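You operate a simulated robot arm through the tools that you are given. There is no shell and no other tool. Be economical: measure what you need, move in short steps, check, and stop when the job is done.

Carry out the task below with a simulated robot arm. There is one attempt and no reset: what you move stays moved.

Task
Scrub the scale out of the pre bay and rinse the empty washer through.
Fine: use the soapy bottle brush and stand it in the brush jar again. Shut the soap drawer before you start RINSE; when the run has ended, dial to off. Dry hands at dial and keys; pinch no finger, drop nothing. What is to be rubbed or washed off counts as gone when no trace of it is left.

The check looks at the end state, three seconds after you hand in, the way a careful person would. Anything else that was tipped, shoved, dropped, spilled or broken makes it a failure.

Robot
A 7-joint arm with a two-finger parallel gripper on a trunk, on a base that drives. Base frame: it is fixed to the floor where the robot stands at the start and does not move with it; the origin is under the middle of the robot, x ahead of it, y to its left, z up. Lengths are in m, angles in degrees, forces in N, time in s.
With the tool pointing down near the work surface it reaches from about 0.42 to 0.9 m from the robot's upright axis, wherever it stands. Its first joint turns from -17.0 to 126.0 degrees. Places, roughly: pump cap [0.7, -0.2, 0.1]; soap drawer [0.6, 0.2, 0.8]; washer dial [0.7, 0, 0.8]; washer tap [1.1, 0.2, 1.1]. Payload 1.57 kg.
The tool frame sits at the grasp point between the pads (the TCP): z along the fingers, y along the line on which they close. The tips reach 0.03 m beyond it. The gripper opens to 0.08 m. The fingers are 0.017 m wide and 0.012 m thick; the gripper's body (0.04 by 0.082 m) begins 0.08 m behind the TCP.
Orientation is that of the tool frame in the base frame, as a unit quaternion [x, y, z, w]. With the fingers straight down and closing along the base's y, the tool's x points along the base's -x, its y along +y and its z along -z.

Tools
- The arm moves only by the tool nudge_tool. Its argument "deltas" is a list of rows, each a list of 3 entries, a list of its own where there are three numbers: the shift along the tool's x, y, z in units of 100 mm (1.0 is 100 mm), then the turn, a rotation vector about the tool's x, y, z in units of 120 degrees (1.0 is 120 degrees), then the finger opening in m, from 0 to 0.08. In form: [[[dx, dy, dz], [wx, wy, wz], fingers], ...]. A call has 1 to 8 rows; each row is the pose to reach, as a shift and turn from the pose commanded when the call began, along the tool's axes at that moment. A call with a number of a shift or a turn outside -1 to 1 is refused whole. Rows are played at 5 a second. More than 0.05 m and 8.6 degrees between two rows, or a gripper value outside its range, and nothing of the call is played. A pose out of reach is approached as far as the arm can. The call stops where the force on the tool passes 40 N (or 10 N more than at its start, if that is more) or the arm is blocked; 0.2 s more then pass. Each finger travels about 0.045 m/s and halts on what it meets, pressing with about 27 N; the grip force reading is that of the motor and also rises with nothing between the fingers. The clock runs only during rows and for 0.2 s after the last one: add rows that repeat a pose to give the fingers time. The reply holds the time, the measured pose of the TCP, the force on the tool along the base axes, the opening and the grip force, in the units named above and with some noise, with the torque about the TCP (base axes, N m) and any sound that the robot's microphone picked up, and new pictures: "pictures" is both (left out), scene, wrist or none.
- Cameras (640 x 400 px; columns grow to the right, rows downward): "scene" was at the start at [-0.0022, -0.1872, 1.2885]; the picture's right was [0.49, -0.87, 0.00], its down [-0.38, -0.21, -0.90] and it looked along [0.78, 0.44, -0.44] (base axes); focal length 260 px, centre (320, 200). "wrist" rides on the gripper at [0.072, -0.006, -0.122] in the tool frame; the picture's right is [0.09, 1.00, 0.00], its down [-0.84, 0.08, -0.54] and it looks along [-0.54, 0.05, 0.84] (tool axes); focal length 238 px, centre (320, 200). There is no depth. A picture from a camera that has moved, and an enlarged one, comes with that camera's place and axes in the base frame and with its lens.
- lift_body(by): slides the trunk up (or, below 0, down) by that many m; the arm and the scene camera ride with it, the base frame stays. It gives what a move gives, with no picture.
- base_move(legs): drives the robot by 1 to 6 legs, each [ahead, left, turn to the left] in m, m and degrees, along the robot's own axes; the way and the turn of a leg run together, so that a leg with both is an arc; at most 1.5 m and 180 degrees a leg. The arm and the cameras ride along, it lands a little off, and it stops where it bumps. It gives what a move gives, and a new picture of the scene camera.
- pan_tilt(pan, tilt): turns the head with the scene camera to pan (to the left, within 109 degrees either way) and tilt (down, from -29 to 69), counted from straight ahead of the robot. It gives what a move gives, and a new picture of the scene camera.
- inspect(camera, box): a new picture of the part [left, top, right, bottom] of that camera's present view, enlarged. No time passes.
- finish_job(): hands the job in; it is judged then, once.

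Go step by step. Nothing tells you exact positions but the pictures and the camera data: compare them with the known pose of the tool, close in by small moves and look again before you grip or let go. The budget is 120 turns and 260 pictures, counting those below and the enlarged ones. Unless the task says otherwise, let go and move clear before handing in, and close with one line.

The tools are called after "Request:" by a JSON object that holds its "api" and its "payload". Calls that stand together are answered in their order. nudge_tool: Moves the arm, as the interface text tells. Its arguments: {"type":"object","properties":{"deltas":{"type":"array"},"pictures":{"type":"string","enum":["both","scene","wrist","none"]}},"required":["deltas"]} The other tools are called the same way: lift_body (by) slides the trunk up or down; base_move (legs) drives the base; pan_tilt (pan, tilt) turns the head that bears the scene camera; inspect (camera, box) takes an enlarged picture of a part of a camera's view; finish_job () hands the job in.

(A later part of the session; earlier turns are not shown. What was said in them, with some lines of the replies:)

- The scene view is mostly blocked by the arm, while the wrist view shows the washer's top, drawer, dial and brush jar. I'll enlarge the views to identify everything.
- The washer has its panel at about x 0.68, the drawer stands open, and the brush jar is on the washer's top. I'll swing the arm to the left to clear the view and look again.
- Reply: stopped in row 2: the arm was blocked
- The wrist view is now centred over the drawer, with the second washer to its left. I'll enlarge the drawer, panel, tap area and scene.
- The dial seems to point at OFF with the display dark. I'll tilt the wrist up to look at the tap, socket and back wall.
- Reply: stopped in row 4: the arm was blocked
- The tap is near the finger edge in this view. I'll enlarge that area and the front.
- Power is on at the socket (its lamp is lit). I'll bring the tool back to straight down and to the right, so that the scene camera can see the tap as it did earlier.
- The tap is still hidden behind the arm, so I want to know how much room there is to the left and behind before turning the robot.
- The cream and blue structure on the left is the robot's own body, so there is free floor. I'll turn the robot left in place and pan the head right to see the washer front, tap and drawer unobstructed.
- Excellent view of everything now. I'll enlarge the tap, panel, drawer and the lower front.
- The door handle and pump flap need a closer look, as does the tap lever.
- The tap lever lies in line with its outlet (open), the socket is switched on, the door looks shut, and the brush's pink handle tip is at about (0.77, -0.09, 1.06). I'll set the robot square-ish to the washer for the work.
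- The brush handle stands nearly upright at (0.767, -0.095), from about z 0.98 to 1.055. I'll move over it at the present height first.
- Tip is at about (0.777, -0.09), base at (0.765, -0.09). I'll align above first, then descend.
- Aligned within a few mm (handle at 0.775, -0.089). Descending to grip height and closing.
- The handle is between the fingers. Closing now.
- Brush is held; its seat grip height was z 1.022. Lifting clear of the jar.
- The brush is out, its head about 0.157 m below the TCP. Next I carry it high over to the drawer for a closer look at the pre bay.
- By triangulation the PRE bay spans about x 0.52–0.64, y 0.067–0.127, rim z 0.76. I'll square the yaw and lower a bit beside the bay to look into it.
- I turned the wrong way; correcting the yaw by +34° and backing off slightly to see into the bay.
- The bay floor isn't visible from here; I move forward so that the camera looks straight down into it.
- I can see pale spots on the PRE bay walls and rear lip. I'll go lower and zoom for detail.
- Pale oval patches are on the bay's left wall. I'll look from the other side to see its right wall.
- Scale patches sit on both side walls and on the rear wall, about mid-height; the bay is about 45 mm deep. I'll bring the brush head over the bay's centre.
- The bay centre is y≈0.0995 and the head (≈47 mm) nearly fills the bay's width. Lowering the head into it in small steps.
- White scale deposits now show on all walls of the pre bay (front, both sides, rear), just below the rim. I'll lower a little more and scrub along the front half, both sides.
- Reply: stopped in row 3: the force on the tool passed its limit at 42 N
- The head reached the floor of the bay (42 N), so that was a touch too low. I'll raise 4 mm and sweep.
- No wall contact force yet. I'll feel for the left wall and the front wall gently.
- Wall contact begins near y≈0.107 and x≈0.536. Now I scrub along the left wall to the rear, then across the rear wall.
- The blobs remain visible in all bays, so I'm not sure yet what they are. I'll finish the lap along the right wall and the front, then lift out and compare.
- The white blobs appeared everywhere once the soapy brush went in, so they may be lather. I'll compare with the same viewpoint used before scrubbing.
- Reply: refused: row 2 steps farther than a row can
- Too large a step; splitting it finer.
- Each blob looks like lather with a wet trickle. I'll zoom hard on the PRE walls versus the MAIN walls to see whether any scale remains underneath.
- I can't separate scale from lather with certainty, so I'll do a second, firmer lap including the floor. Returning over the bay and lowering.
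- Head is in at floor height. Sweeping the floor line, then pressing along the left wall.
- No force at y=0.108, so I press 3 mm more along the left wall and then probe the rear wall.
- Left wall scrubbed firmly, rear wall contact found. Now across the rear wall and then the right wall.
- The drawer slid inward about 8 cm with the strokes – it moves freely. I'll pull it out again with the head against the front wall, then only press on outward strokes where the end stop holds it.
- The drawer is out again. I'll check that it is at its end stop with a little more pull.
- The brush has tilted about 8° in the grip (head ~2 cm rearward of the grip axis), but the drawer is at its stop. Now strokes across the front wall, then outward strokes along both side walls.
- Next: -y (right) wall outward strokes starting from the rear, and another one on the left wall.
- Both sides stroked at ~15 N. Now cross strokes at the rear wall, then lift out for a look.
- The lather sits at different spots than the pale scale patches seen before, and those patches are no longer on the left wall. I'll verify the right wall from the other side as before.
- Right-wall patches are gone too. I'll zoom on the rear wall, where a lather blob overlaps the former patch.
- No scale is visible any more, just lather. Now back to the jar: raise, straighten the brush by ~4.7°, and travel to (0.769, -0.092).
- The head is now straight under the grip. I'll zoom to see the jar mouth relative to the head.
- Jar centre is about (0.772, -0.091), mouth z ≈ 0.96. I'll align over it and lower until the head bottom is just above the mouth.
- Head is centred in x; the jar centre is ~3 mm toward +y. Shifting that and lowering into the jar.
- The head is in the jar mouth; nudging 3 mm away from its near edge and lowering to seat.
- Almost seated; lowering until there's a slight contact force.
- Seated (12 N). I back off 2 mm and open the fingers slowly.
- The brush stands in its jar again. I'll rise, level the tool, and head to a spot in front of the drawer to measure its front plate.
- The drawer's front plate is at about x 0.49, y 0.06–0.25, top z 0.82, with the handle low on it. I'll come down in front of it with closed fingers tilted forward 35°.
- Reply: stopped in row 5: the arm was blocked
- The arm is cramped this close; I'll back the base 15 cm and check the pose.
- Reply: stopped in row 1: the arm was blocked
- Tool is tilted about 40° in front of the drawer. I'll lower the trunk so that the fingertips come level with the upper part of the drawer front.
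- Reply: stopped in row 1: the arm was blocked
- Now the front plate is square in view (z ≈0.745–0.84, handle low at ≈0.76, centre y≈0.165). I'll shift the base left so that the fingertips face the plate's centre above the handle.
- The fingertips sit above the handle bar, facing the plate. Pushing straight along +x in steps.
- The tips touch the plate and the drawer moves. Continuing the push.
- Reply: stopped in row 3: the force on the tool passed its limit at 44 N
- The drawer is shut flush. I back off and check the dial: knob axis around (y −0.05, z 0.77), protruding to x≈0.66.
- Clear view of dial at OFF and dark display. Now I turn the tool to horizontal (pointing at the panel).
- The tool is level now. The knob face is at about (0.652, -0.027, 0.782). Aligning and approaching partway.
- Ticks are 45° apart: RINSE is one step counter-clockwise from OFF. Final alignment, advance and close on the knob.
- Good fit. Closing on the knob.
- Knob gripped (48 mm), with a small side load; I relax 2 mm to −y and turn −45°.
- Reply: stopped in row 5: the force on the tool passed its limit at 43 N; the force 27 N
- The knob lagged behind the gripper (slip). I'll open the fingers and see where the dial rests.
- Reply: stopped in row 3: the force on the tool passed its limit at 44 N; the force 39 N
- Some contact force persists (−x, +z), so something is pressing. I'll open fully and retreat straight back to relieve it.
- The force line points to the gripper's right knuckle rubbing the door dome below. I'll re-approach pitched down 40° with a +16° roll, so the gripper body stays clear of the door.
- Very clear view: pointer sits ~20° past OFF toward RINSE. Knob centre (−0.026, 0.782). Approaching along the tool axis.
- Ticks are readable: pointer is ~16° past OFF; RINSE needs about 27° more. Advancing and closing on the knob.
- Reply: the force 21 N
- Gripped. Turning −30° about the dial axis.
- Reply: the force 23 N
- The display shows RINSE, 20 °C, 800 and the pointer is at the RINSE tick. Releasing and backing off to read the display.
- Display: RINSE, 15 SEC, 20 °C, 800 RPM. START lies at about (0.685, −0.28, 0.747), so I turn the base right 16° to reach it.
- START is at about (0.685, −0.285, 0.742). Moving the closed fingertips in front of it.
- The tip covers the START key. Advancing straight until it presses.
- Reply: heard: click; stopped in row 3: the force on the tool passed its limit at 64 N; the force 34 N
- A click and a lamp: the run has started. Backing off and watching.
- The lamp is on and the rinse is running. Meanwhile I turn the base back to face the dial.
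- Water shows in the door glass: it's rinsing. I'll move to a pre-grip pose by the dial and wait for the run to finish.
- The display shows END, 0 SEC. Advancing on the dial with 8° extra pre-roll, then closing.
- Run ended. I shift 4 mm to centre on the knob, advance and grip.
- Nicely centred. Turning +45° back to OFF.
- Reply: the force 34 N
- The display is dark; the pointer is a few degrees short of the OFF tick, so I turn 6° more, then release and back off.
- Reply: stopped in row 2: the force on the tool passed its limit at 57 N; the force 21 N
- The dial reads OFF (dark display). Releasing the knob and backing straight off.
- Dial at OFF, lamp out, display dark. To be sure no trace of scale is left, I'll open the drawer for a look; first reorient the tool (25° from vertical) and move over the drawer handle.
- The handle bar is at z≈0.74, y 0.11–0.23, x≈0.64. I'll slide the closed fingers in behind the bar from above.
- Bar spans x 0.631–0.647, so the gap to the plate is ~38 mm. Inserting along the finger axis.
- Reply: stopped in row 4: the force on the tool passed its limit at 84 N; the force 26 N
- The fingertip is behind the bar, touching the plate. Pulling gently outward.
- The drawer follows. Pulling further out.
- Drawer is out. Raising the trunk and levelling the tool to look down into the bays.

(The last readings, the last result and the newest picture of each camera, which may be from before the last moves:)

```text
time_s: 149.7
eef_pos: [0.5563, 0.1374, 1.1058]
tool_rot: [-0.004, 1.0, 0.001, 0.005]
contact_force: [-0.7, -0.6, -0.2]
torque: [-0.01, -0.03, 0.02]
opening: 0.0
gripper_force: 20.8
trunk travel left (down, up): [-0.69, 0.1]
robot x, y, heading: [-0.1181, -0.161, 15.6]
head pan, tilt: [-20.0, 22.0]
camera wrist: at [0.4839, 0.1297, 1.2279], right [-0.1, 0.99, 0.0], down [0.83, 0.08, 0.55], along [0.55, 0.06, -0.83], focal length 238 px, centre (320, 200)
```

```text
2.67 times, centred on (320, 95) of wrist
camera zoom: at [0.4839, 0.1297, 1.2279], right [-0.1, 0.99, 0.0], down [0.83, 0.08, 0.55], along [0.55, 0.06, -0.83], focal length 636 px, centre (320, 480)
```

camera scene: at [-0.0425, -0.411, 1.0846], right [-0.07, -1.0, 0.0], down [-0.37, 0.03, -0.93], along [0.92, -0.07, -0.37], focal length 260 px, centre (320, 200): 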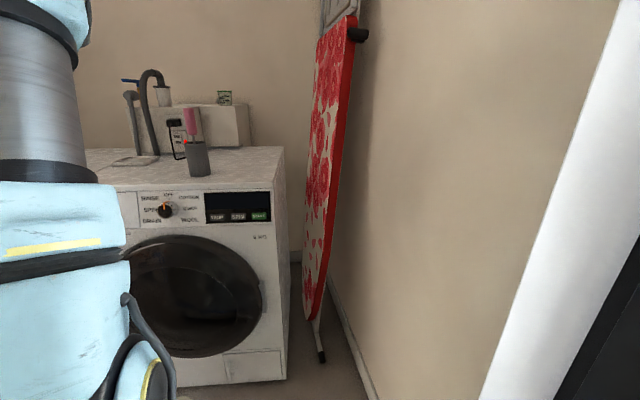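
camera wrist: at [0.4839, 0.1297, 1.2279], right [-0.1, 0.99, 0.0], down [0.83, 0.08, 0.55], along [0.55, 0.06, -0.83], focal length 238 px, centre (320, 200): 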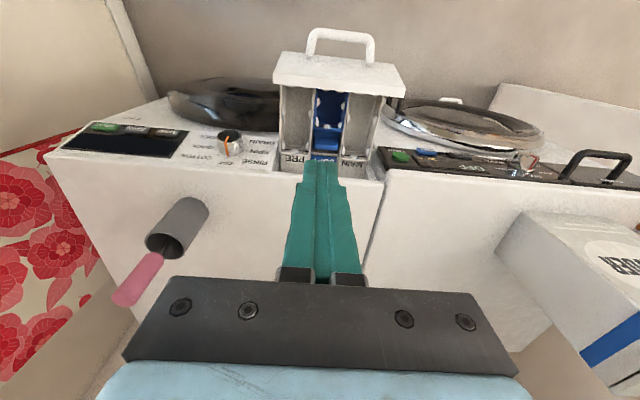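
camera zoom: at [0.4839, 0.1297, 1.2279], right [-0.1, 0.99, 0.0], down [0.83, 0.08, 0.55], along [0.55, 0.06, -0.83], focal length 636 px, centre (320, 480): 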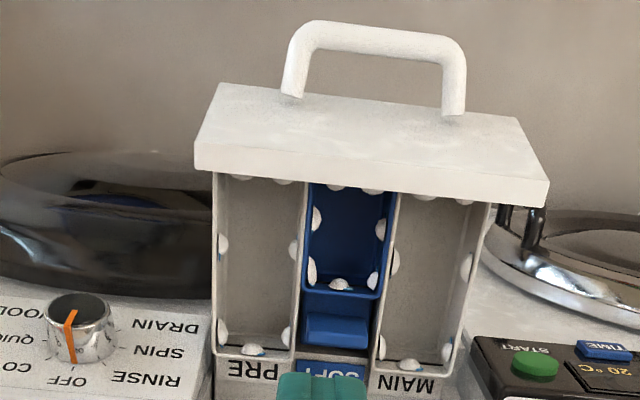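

The blobs are still there after the rinse, so I need to look at them closely from lower down and compare bays.

Request:
{"api": "nudge_tool", "payload": {"deltas": [[[-0.3, 0.35, 0], [0, 0, 0], 0.0], [[-0.5, 0.7, 0.1], [0, 0, 0], 0.0], [[-0.5, 0.7, 0.3], [0, 0, 0], 0.0]], "pictures": "wrist"}}

Request:
{"api": "inspect", "payload": {"camera": "wrist", "box": [220, 20, 300, 120]}}

Request:
{"api": "inspect", "payload": {"camera": "wrist", "box": [270, 20, 350, 120]}}

```text
time_s: 150.5
eef_pos: [0.6076, 0.2106, 1.0773]
tool_rot: [-0.004, 1.0, 0.001, 0.005]
contact_force: [-0.2, 0.4, 0.3]
torque: [0.0, -0.02, 0.01]
opening: 0.0001
gripper_force: 21.3
trunk travel left (down, up): [-0.69, 0.1]
robot x, y, heading: [-0.1217, -0.1588, 15.7]
head pan, tilt: [-20.0, 22.0]
camera wrist: at [0.534, 0.2033, 1.1979], right [-0.1, 0.99, 0.0], down [0.83, 0.08, 0.55], along [0.55, 0.06, -0.83], focal length 238 px, centre (320, 200)
```

wrist: 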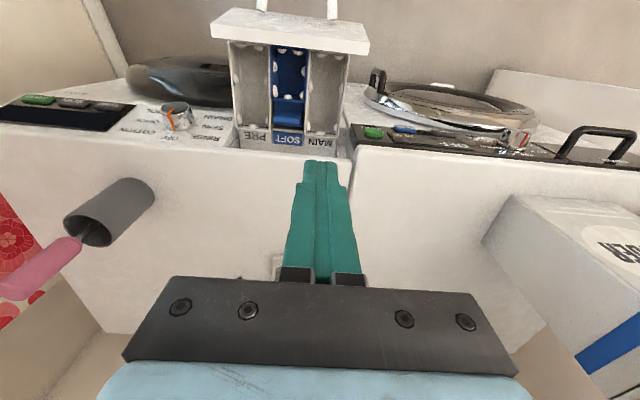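

```text
4.00 times, centred on (260, 70) of wrist
camera zoom: at [0.534, 0.2033, 1.1979], right [-0.1, 0.99, 0.0], down [0.83, 0.08, 0.55], along [0.55, 0.06, -0.83], focal length 953 px, centre (560, 720)
```

zoom: 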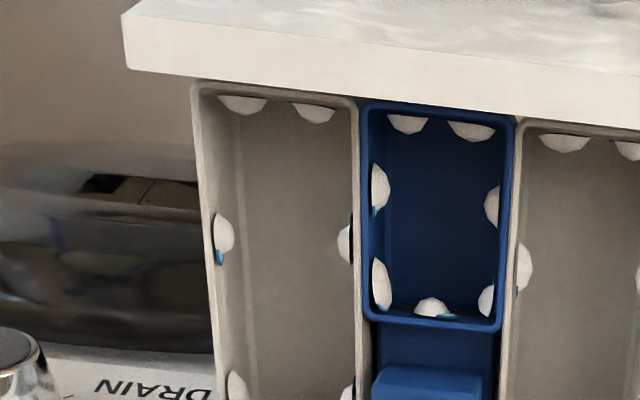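

```text
4.00 times, centred on (310, 70) of wrist
camera zoom: at [0.534, 0.2033, 1.1979], right [-0.1, 0.99, 0.0], down [0.83, 0.08, 0.55], along [0.55, 0.06, -0.83], focal length 953 px, centre (360, 720)
```

zoom: 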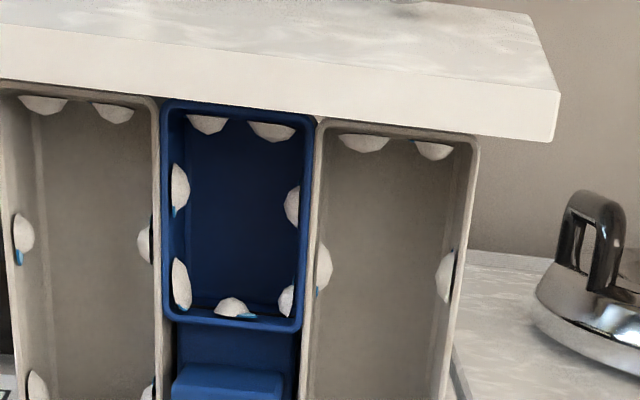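

The lather looks unchanged by the rinse; I'll look hard at the pre bay's rear wall and sides for any leftover scale.

Request:
{"api": "inspect", "payload": {"camera": "wrist", "box": [228, 95, 284, 135]}}

Request:
{"api": "inspect", "payload": {"camera": "wrist", "box": [228, 60, 284, 100]}}

Request:
{"api": "inspect", "payload": {"camera": "wrist", "box": [300, 95, 356, 135]}}

```text
10.00 times, centred on (256, 115) of wrist
camera zoom: at [0.534, 0.2033, 1.1979], right [-0.1, 0.99, 0.0], down [0.83, 0.08, 0.55], along [0.55, 0.06, -0.83], focal length 2384 px, centre (960, 1050)
```

zoom: 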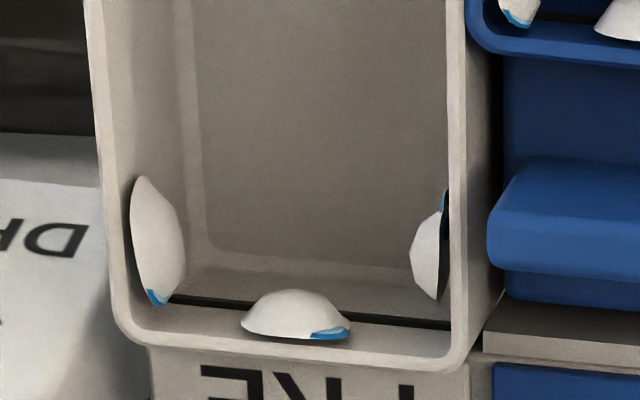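

```text
10.00 times, centred on (256, 80) of wrist
camera zoom: at [0.534, 0.2033, 1.1979], right [-0.1, 0.99, 0.0], down [0.83, 0.08, 0.55], along [0.55, 0.06, -0.83], focal length 2384 px, centre (960, 1400)
```

zoom: 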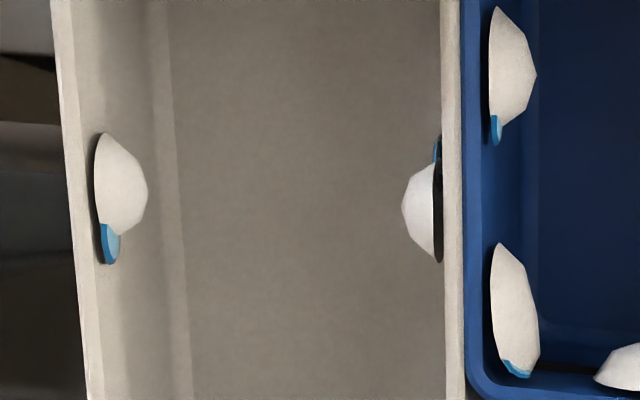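

```text
10.00 times, centred on (328, 115) of wrist
camera zoom: at [0.534, 0.2033, 1.1979], right [-0.1, 0.99, 0.0], down [0.83, 0.08, 0.55], along [0.55, 0.06, -0.83], focal length 2384 px, centre (240, 1050)
```

zoom: 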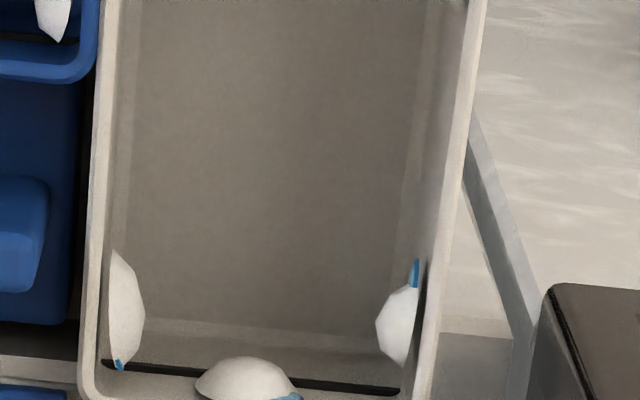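

No scale is visible in the pre bay; only soap lather spots remain, identical in all bays. I'll shut the drawer again: back off in front of it first, then lower.

Request:
{"api": "nudge_tool", "payload": {"deltas": [[[0.3, -0.2, 0], [0, 0, 0], 0.0], [[0.6, -0.4, 0], [0, 0, 0], 0.0], [[1.0, -0.5, 0], [0, 0, 0], 0.0]], "pictures": "none"}}

Request:
{"api": "nudge_tool", "payload": {"deltas": [[[0.3, 0, 0], [0, 0, 0], 0.0], [[0.6, 0, 0], [0, 0, 0], 0.0], [[0.97, 0, 0], [0, 0, 0], 0.0]], "pictures": "wrist"}}

```text
time_s: 151.3
eef_pos: [0.5064, 0.1587, 1.0758]
tool_rot: [-0.003, 1.0, 0.001, 0.006]
contact_force: [0.0, -0.1, -0.7]
torque: [0.01, 0.04, 0.01]
opening: 0.0
gripper_force: 21.1
trunk travel left (down, up): [-0.69, 0.1]
robot x, y, heading: [-0.1167, -0.1622, 15.7]
head pan, tilt: [-20.0, 22.0]
```

```text
time_s: 152.1
eef_pos: [0.4129, 0.1572, 1.0747]
tool_rot: [-0.003, 1.0, -0.001, 0.006]
contact_force: [0.4, -0.9, -0.3]
torque: [-0.02, 0.03, 0.02]
opening: 0.0001
gripper_force: 20.8
trunk travel left (down, up): [-0.69, 0.1]
robot x, y, heading: [-0.1174, -0.1557, 15.8]
head pan, tilt: [-20.0, 22.0]
camera wrist: at [0.3386, 0.1501, 1.1948], right [-0.1, 0.99, 0.0], down [0.83, 0.08, 0.55], along [0.55, 0.06, -0.83], focal length 238 px, centre (320, 200)
```

wrist: 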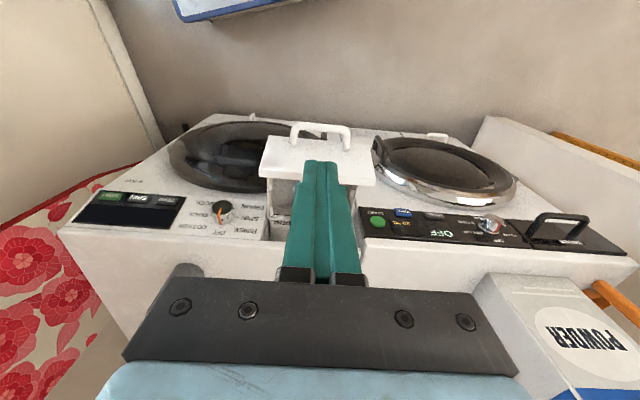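

The handle bar is at x≈0.47, the fingers at 0.41 are clear in front. Lowering the trunk to bring the tip to z≈0.80.

Request:
{"api": "lift_body", "payload": {"by": -0.245}}

Request:
{"api": "nudge_tool", "payload": {"deltas": [[[-0.3, 0, 0], [0, 0, 0], 0.0], [[-0.6, 0, 0], [0, 0, 0], 0.0]], "pictures": "wrist"}}

```text
time_s: 154.7
eef_pos: [0.4117, 0.157, 0.8283]
tool_rot: [-0.004, 1.0, 0.001, 0.006]
contact_force: [0.3, 0.0, 0.4]
torque: [-0.01, 0.0, -0.05]
opening: 0.0
gripper_force: 21.6
trunk travel left (down, up): [-0.445, 0.345]
robot x, y, heading: [-0.1219, -0.1588, 15.9]
head pan, tilt: [-20.0, 22.0]
```

```text
time_s: 155.3
eef_pos: [0.4708, 0.154, 0.8286]
tool_rot: [-0.005, 1.0, 0.001, 0.006]
contact_force: [-0.7, 0.6, -0.8]
torque: [0.02, 0.0, 0.06]
opening: 0.0001
gripper_force: 21.3
trunk travel left (down, up): [-0.445, 0.345]
robot x, y, heading: [-0.1196, -0.156, 15.7]
head pan, tilt: [-20.0, 22.0]
camera wrist: at [0.3977, 0.1478, 0.9502], right [-0.1, 0.99, 0.0], down [0.83, 0.08, 0.55], along [0.55, 0.06, -0.83], focal length 238 px, centre (320, 200)
```

wrist: 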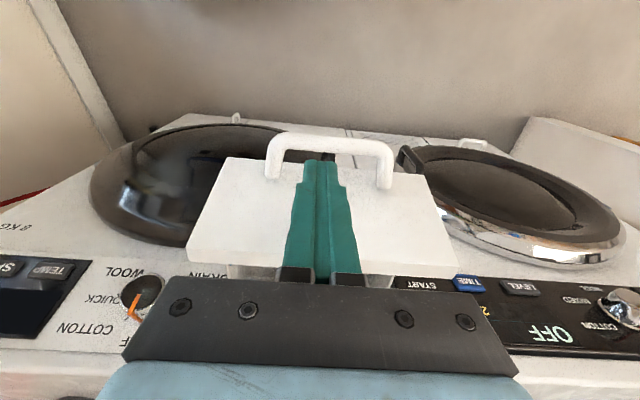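

Fingers hover above the bar in front of the plate. Pushing the drawer shut.

Request:
{"api": "nudge_tool", "payload": {"deltas": [[[-0.25, 0, 0], [0, 0, 0], 0.0], [[-0.5, 0, 0], [0, 0, 0], 0.0], [[-0.75, 0, 0], [0, 0, 0], 0.0], [[-1.0, 0, 0], [0, 0, 0], 0.0]], "pictures": "none"}}

Request:
{"api": "nudge_tool", "payload": {"deltas": [[[-0.2, 0, 0], [0, 0, 0], 0.0], [[-0.4, 0, 0], [0, 0, 0], 0.0], [[-0.6, 0, 0], [0, 0, 0], 0.0], [[-0.8, 0, 0], [0, 0, 0], 0.0], [[-0.95, 0, 0], [0, 0, 0], 0.0]], "pictures": "both"}}

```text
time_s: 156.3
eef_pos: [0.575, 0.1555, 0.8321]
tool_rot: [-0.005, 1.0, 0.0, 0.006]
contact_force: [0.1, -0.4, 0.3]
torque: [0.02, 0.0, 0.0]
opening: 0.0002
gripper_force: 21.9
trunk travel left (down, up): [-0.445, 0.345]
robot x, y, heading: [-0.1169, -0.1579, 15.9]
head pan, tilt: [-20.0, 22.0]
```

```text
time_s: 157.5
eef_pos: [0.6674, 0.1583, 0.8319]
tool_rot: [-0.004, 1.0, 0.001, 0.007]
contact_force: [0.4, -0.1, 0.3]
torque: [-0.01, 0.02, 0.0]
opening: 0.0003
gripper_force: 20.8
trunk travel left (down, up): [-0.445, 0.345]
robot x, y, heading: [-0.1161, -0.1569, 15.6]
head pan, tilt: [-20.0, 22.0]
camera scene: at [-0.0431, -0.4109, 1.0896], right [-0.07, -1.0, 0.0], down [-0.37, 0.03, -0.93], along [0.92, -0.07, -0.37], focal length 260 px, centre (320, 200)
camera wrist: at [0.5938, 0.1516, 0.9526], right [-0.1, 0.99, 0.0], down [0.83, 0.08, 0.55], along [0.55, 0.06, -0.83], focal length 238 px, centre (320, 200)
```

scene: 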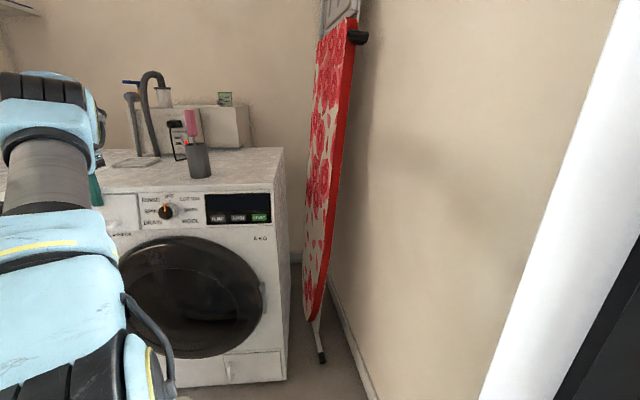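
wrist: 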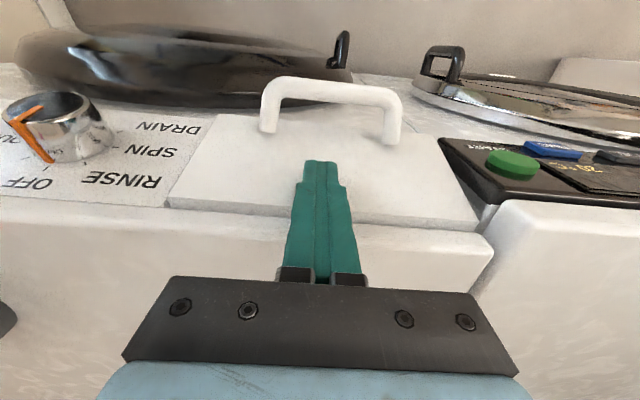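

Almost shut; a final gentle push until it stops.

Request:
{"api": "nudge_tool", "payload": {"deltas": [[[-0.06, 0, 0], [0, 0, 0], 0.0], [[-0.12, 0, 0], [0, 0, 0], 0.0], [[-0.16, 0, 0], [0, 0, 0], 0.0], [[-0.2, 0, 0], [0, 0, 0], 0.0], [[-0.24, 0, 0], [0, 0, 0], 0.0]], "pictures": "wrist"}}

```text
time_s: 158.2
eef_pos: [0.6742, 0.1595, 0.8314]
tool_rot: [-0.005, 1.0, -0.001, -0.001]
contact_force: [-8.5, -3.5, 4.8]
torque: [-0.11, 0.22, -0.07]
opening: 0.0
gripper_force: 20.9
trunk travel left (down, up): [-0.445, 0.345]
robot x, y, heading: [-0.1169, -0.16, 15.8]
head pan, tilt: [-20.0, 22.0]
stopped in row 3: the force on the tool passed its limit at 45 N (the readings are from after the stop); the commanded pose is now the measured one
camera wrist: at [0.6034, 0.1526, 0.954], right [-0.1, 0.99, 0.0], down [0.84, 0.09, 0.54], along [0.54, 0.05, -0.84], focal length 238 px, centre (320, 200)
```

wrist: 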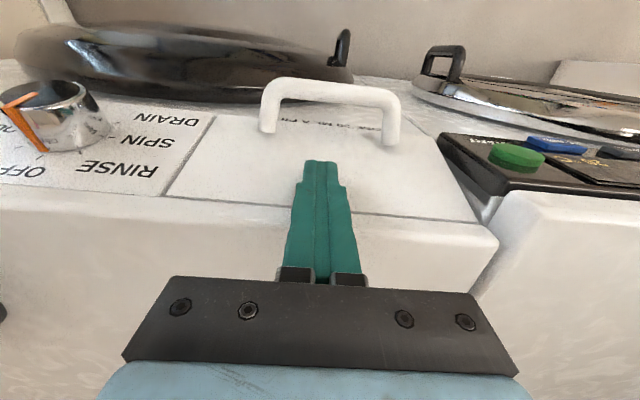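

The drawer is flush. Retreating clear and taking a last overall look.

Request:
{"api": "nudge_tool", "payload": {"deltas": [[[0.3, 0, 0], [0, 0, 0], 0.0], [[0.6, 0, 0], [0, 0, 0], 0.0], [[1.0, 0, -0.1], [0, 0, 0], 0.0]], "pictures": "none"}}

Request:
{"api": "nudge_tool", "payload": {"deltas": [[[0.3, 0, -0.3], [0, 0, 0], 0.0], [[0.6, 0, -0.6], [0, 0, 0], 0.0], [[0.6, 0, -1.0], [0, 0, 0], 0.0]], "pictures": "both"}}

Request:
{"api": "inspect", "payload": {"camera": "wrist", "box": [60, 80, 480, 300]}}

Request:
{"api": "inspect", "payload": {"camera": "scene", "box": [90, 60, 300, 260]}}

```text
time_s: 159.0
eef_pos: [0.5741, 0.1608, 0.8407]
tool_rot: [-0.005, 1.0, -0.001, -0.001]
contact_force: [-0.7, -0.8, -0.6]
torque: [0.0, 0.02, 0.01]
opening: 0.0001
gripper_force: 21.2
trunk travel left (down, up): [-0.445, 0.345]
robot x, y, heading: [-0.1215, -0.1571, 16.0]
head pan, tilt: [-20.0, 22.0]
```

```text
time_s: 159.8
eef_pos: [0.513, 0.1593, 0.9418]
tool_rot: [-0.006, 1.0, -0.001, -0.003]
contact_force: [0.5, 1.1, -0.3]
torque: [-0.03, 0.05, 0.0]
opening: 0.0001
gripper_force: 21.6
trunk travel left (down, up): [-0.445, 0.345]
robot x, y, heading: [-0.1147, -0.1583, 15.8]
head pan, tilt: [-20.0, 22.0]
camera scene: at [-0.0432, -0.411, 1.0896], right [-0.07, -1.0, 0.0], down [-0.37, 0.03, -0.93], along [0.92, -0.07, -0.37], focal length 260 px, centre (320, 200)
camera wrist: at [0.4419, 0.1535, 1.0647], right [-0.1, 0.99, 0.0], down [0.84, 0.09, 0.54], along [0.54, 0.05, -0.84], focal length 238 px, centre (320, 200)
```

scene: 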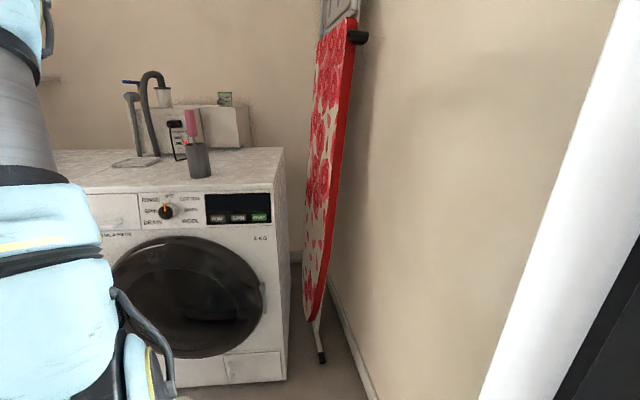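
wrist: 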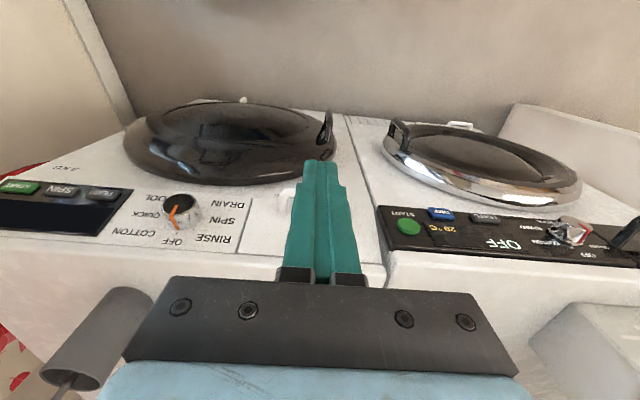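

```text
1.52 times, centred on (270, 190) of wrist
camera zoom: at [0.4419, 0.1535, 1.0647], right [-0.1, 0.99, 0.0], down [0.84, 0.09, 0.54], along [0.54, 0.05, -0.84], focal length 363 px, centre (396, 215)
```

zoom: 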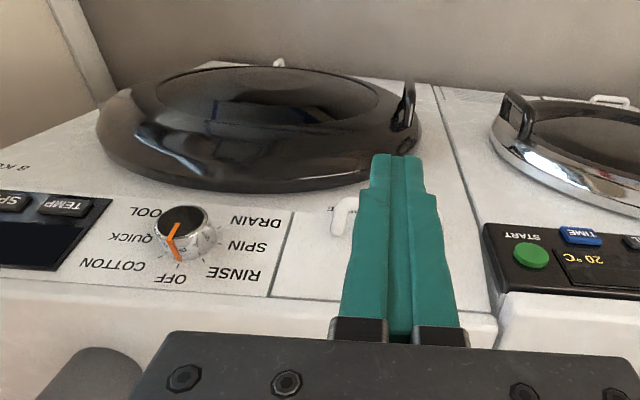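

```text
2.00 times, centred on (195, 160) of scene
camera zoom: at [-0.0432, -0.411, 1.0896], right [-0.07, -1.0, 0.0], down [-0.37, 0.03, -0.93], along [0.92, -0.07, -0.37], focal length 519 px, centre (570, 280)
```

zoom: 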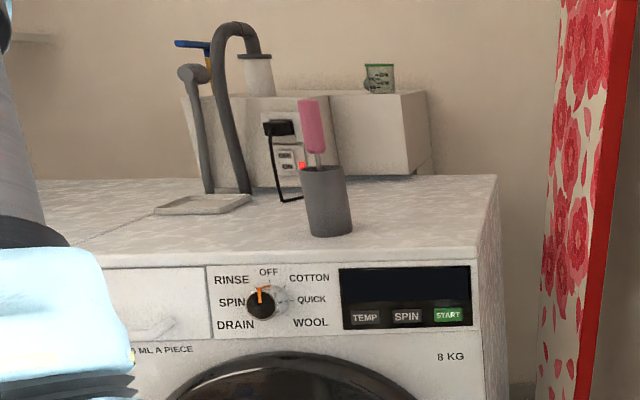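

The drawer is shut, the dial is at OFF with a dark display, the brush is standing in its jar, and nothing else has moved. Handing in.

Request:
{"api": "finish_job", "payload": {}}

```text
The job is handed in.
```

I scrubbed the pre bay with the soapy bottle brush, stood the brush back in its jar, shut the drawer, ran RINSE to END and turned the dial to off. No scale was visible afterwards, but white lather spots remained in all three bays after the rinse. One of them sat over the old scale spot on the pre bay's rear wall, so I couldn't confirm that spot is clean; I opened the drawer to check and shut it again.
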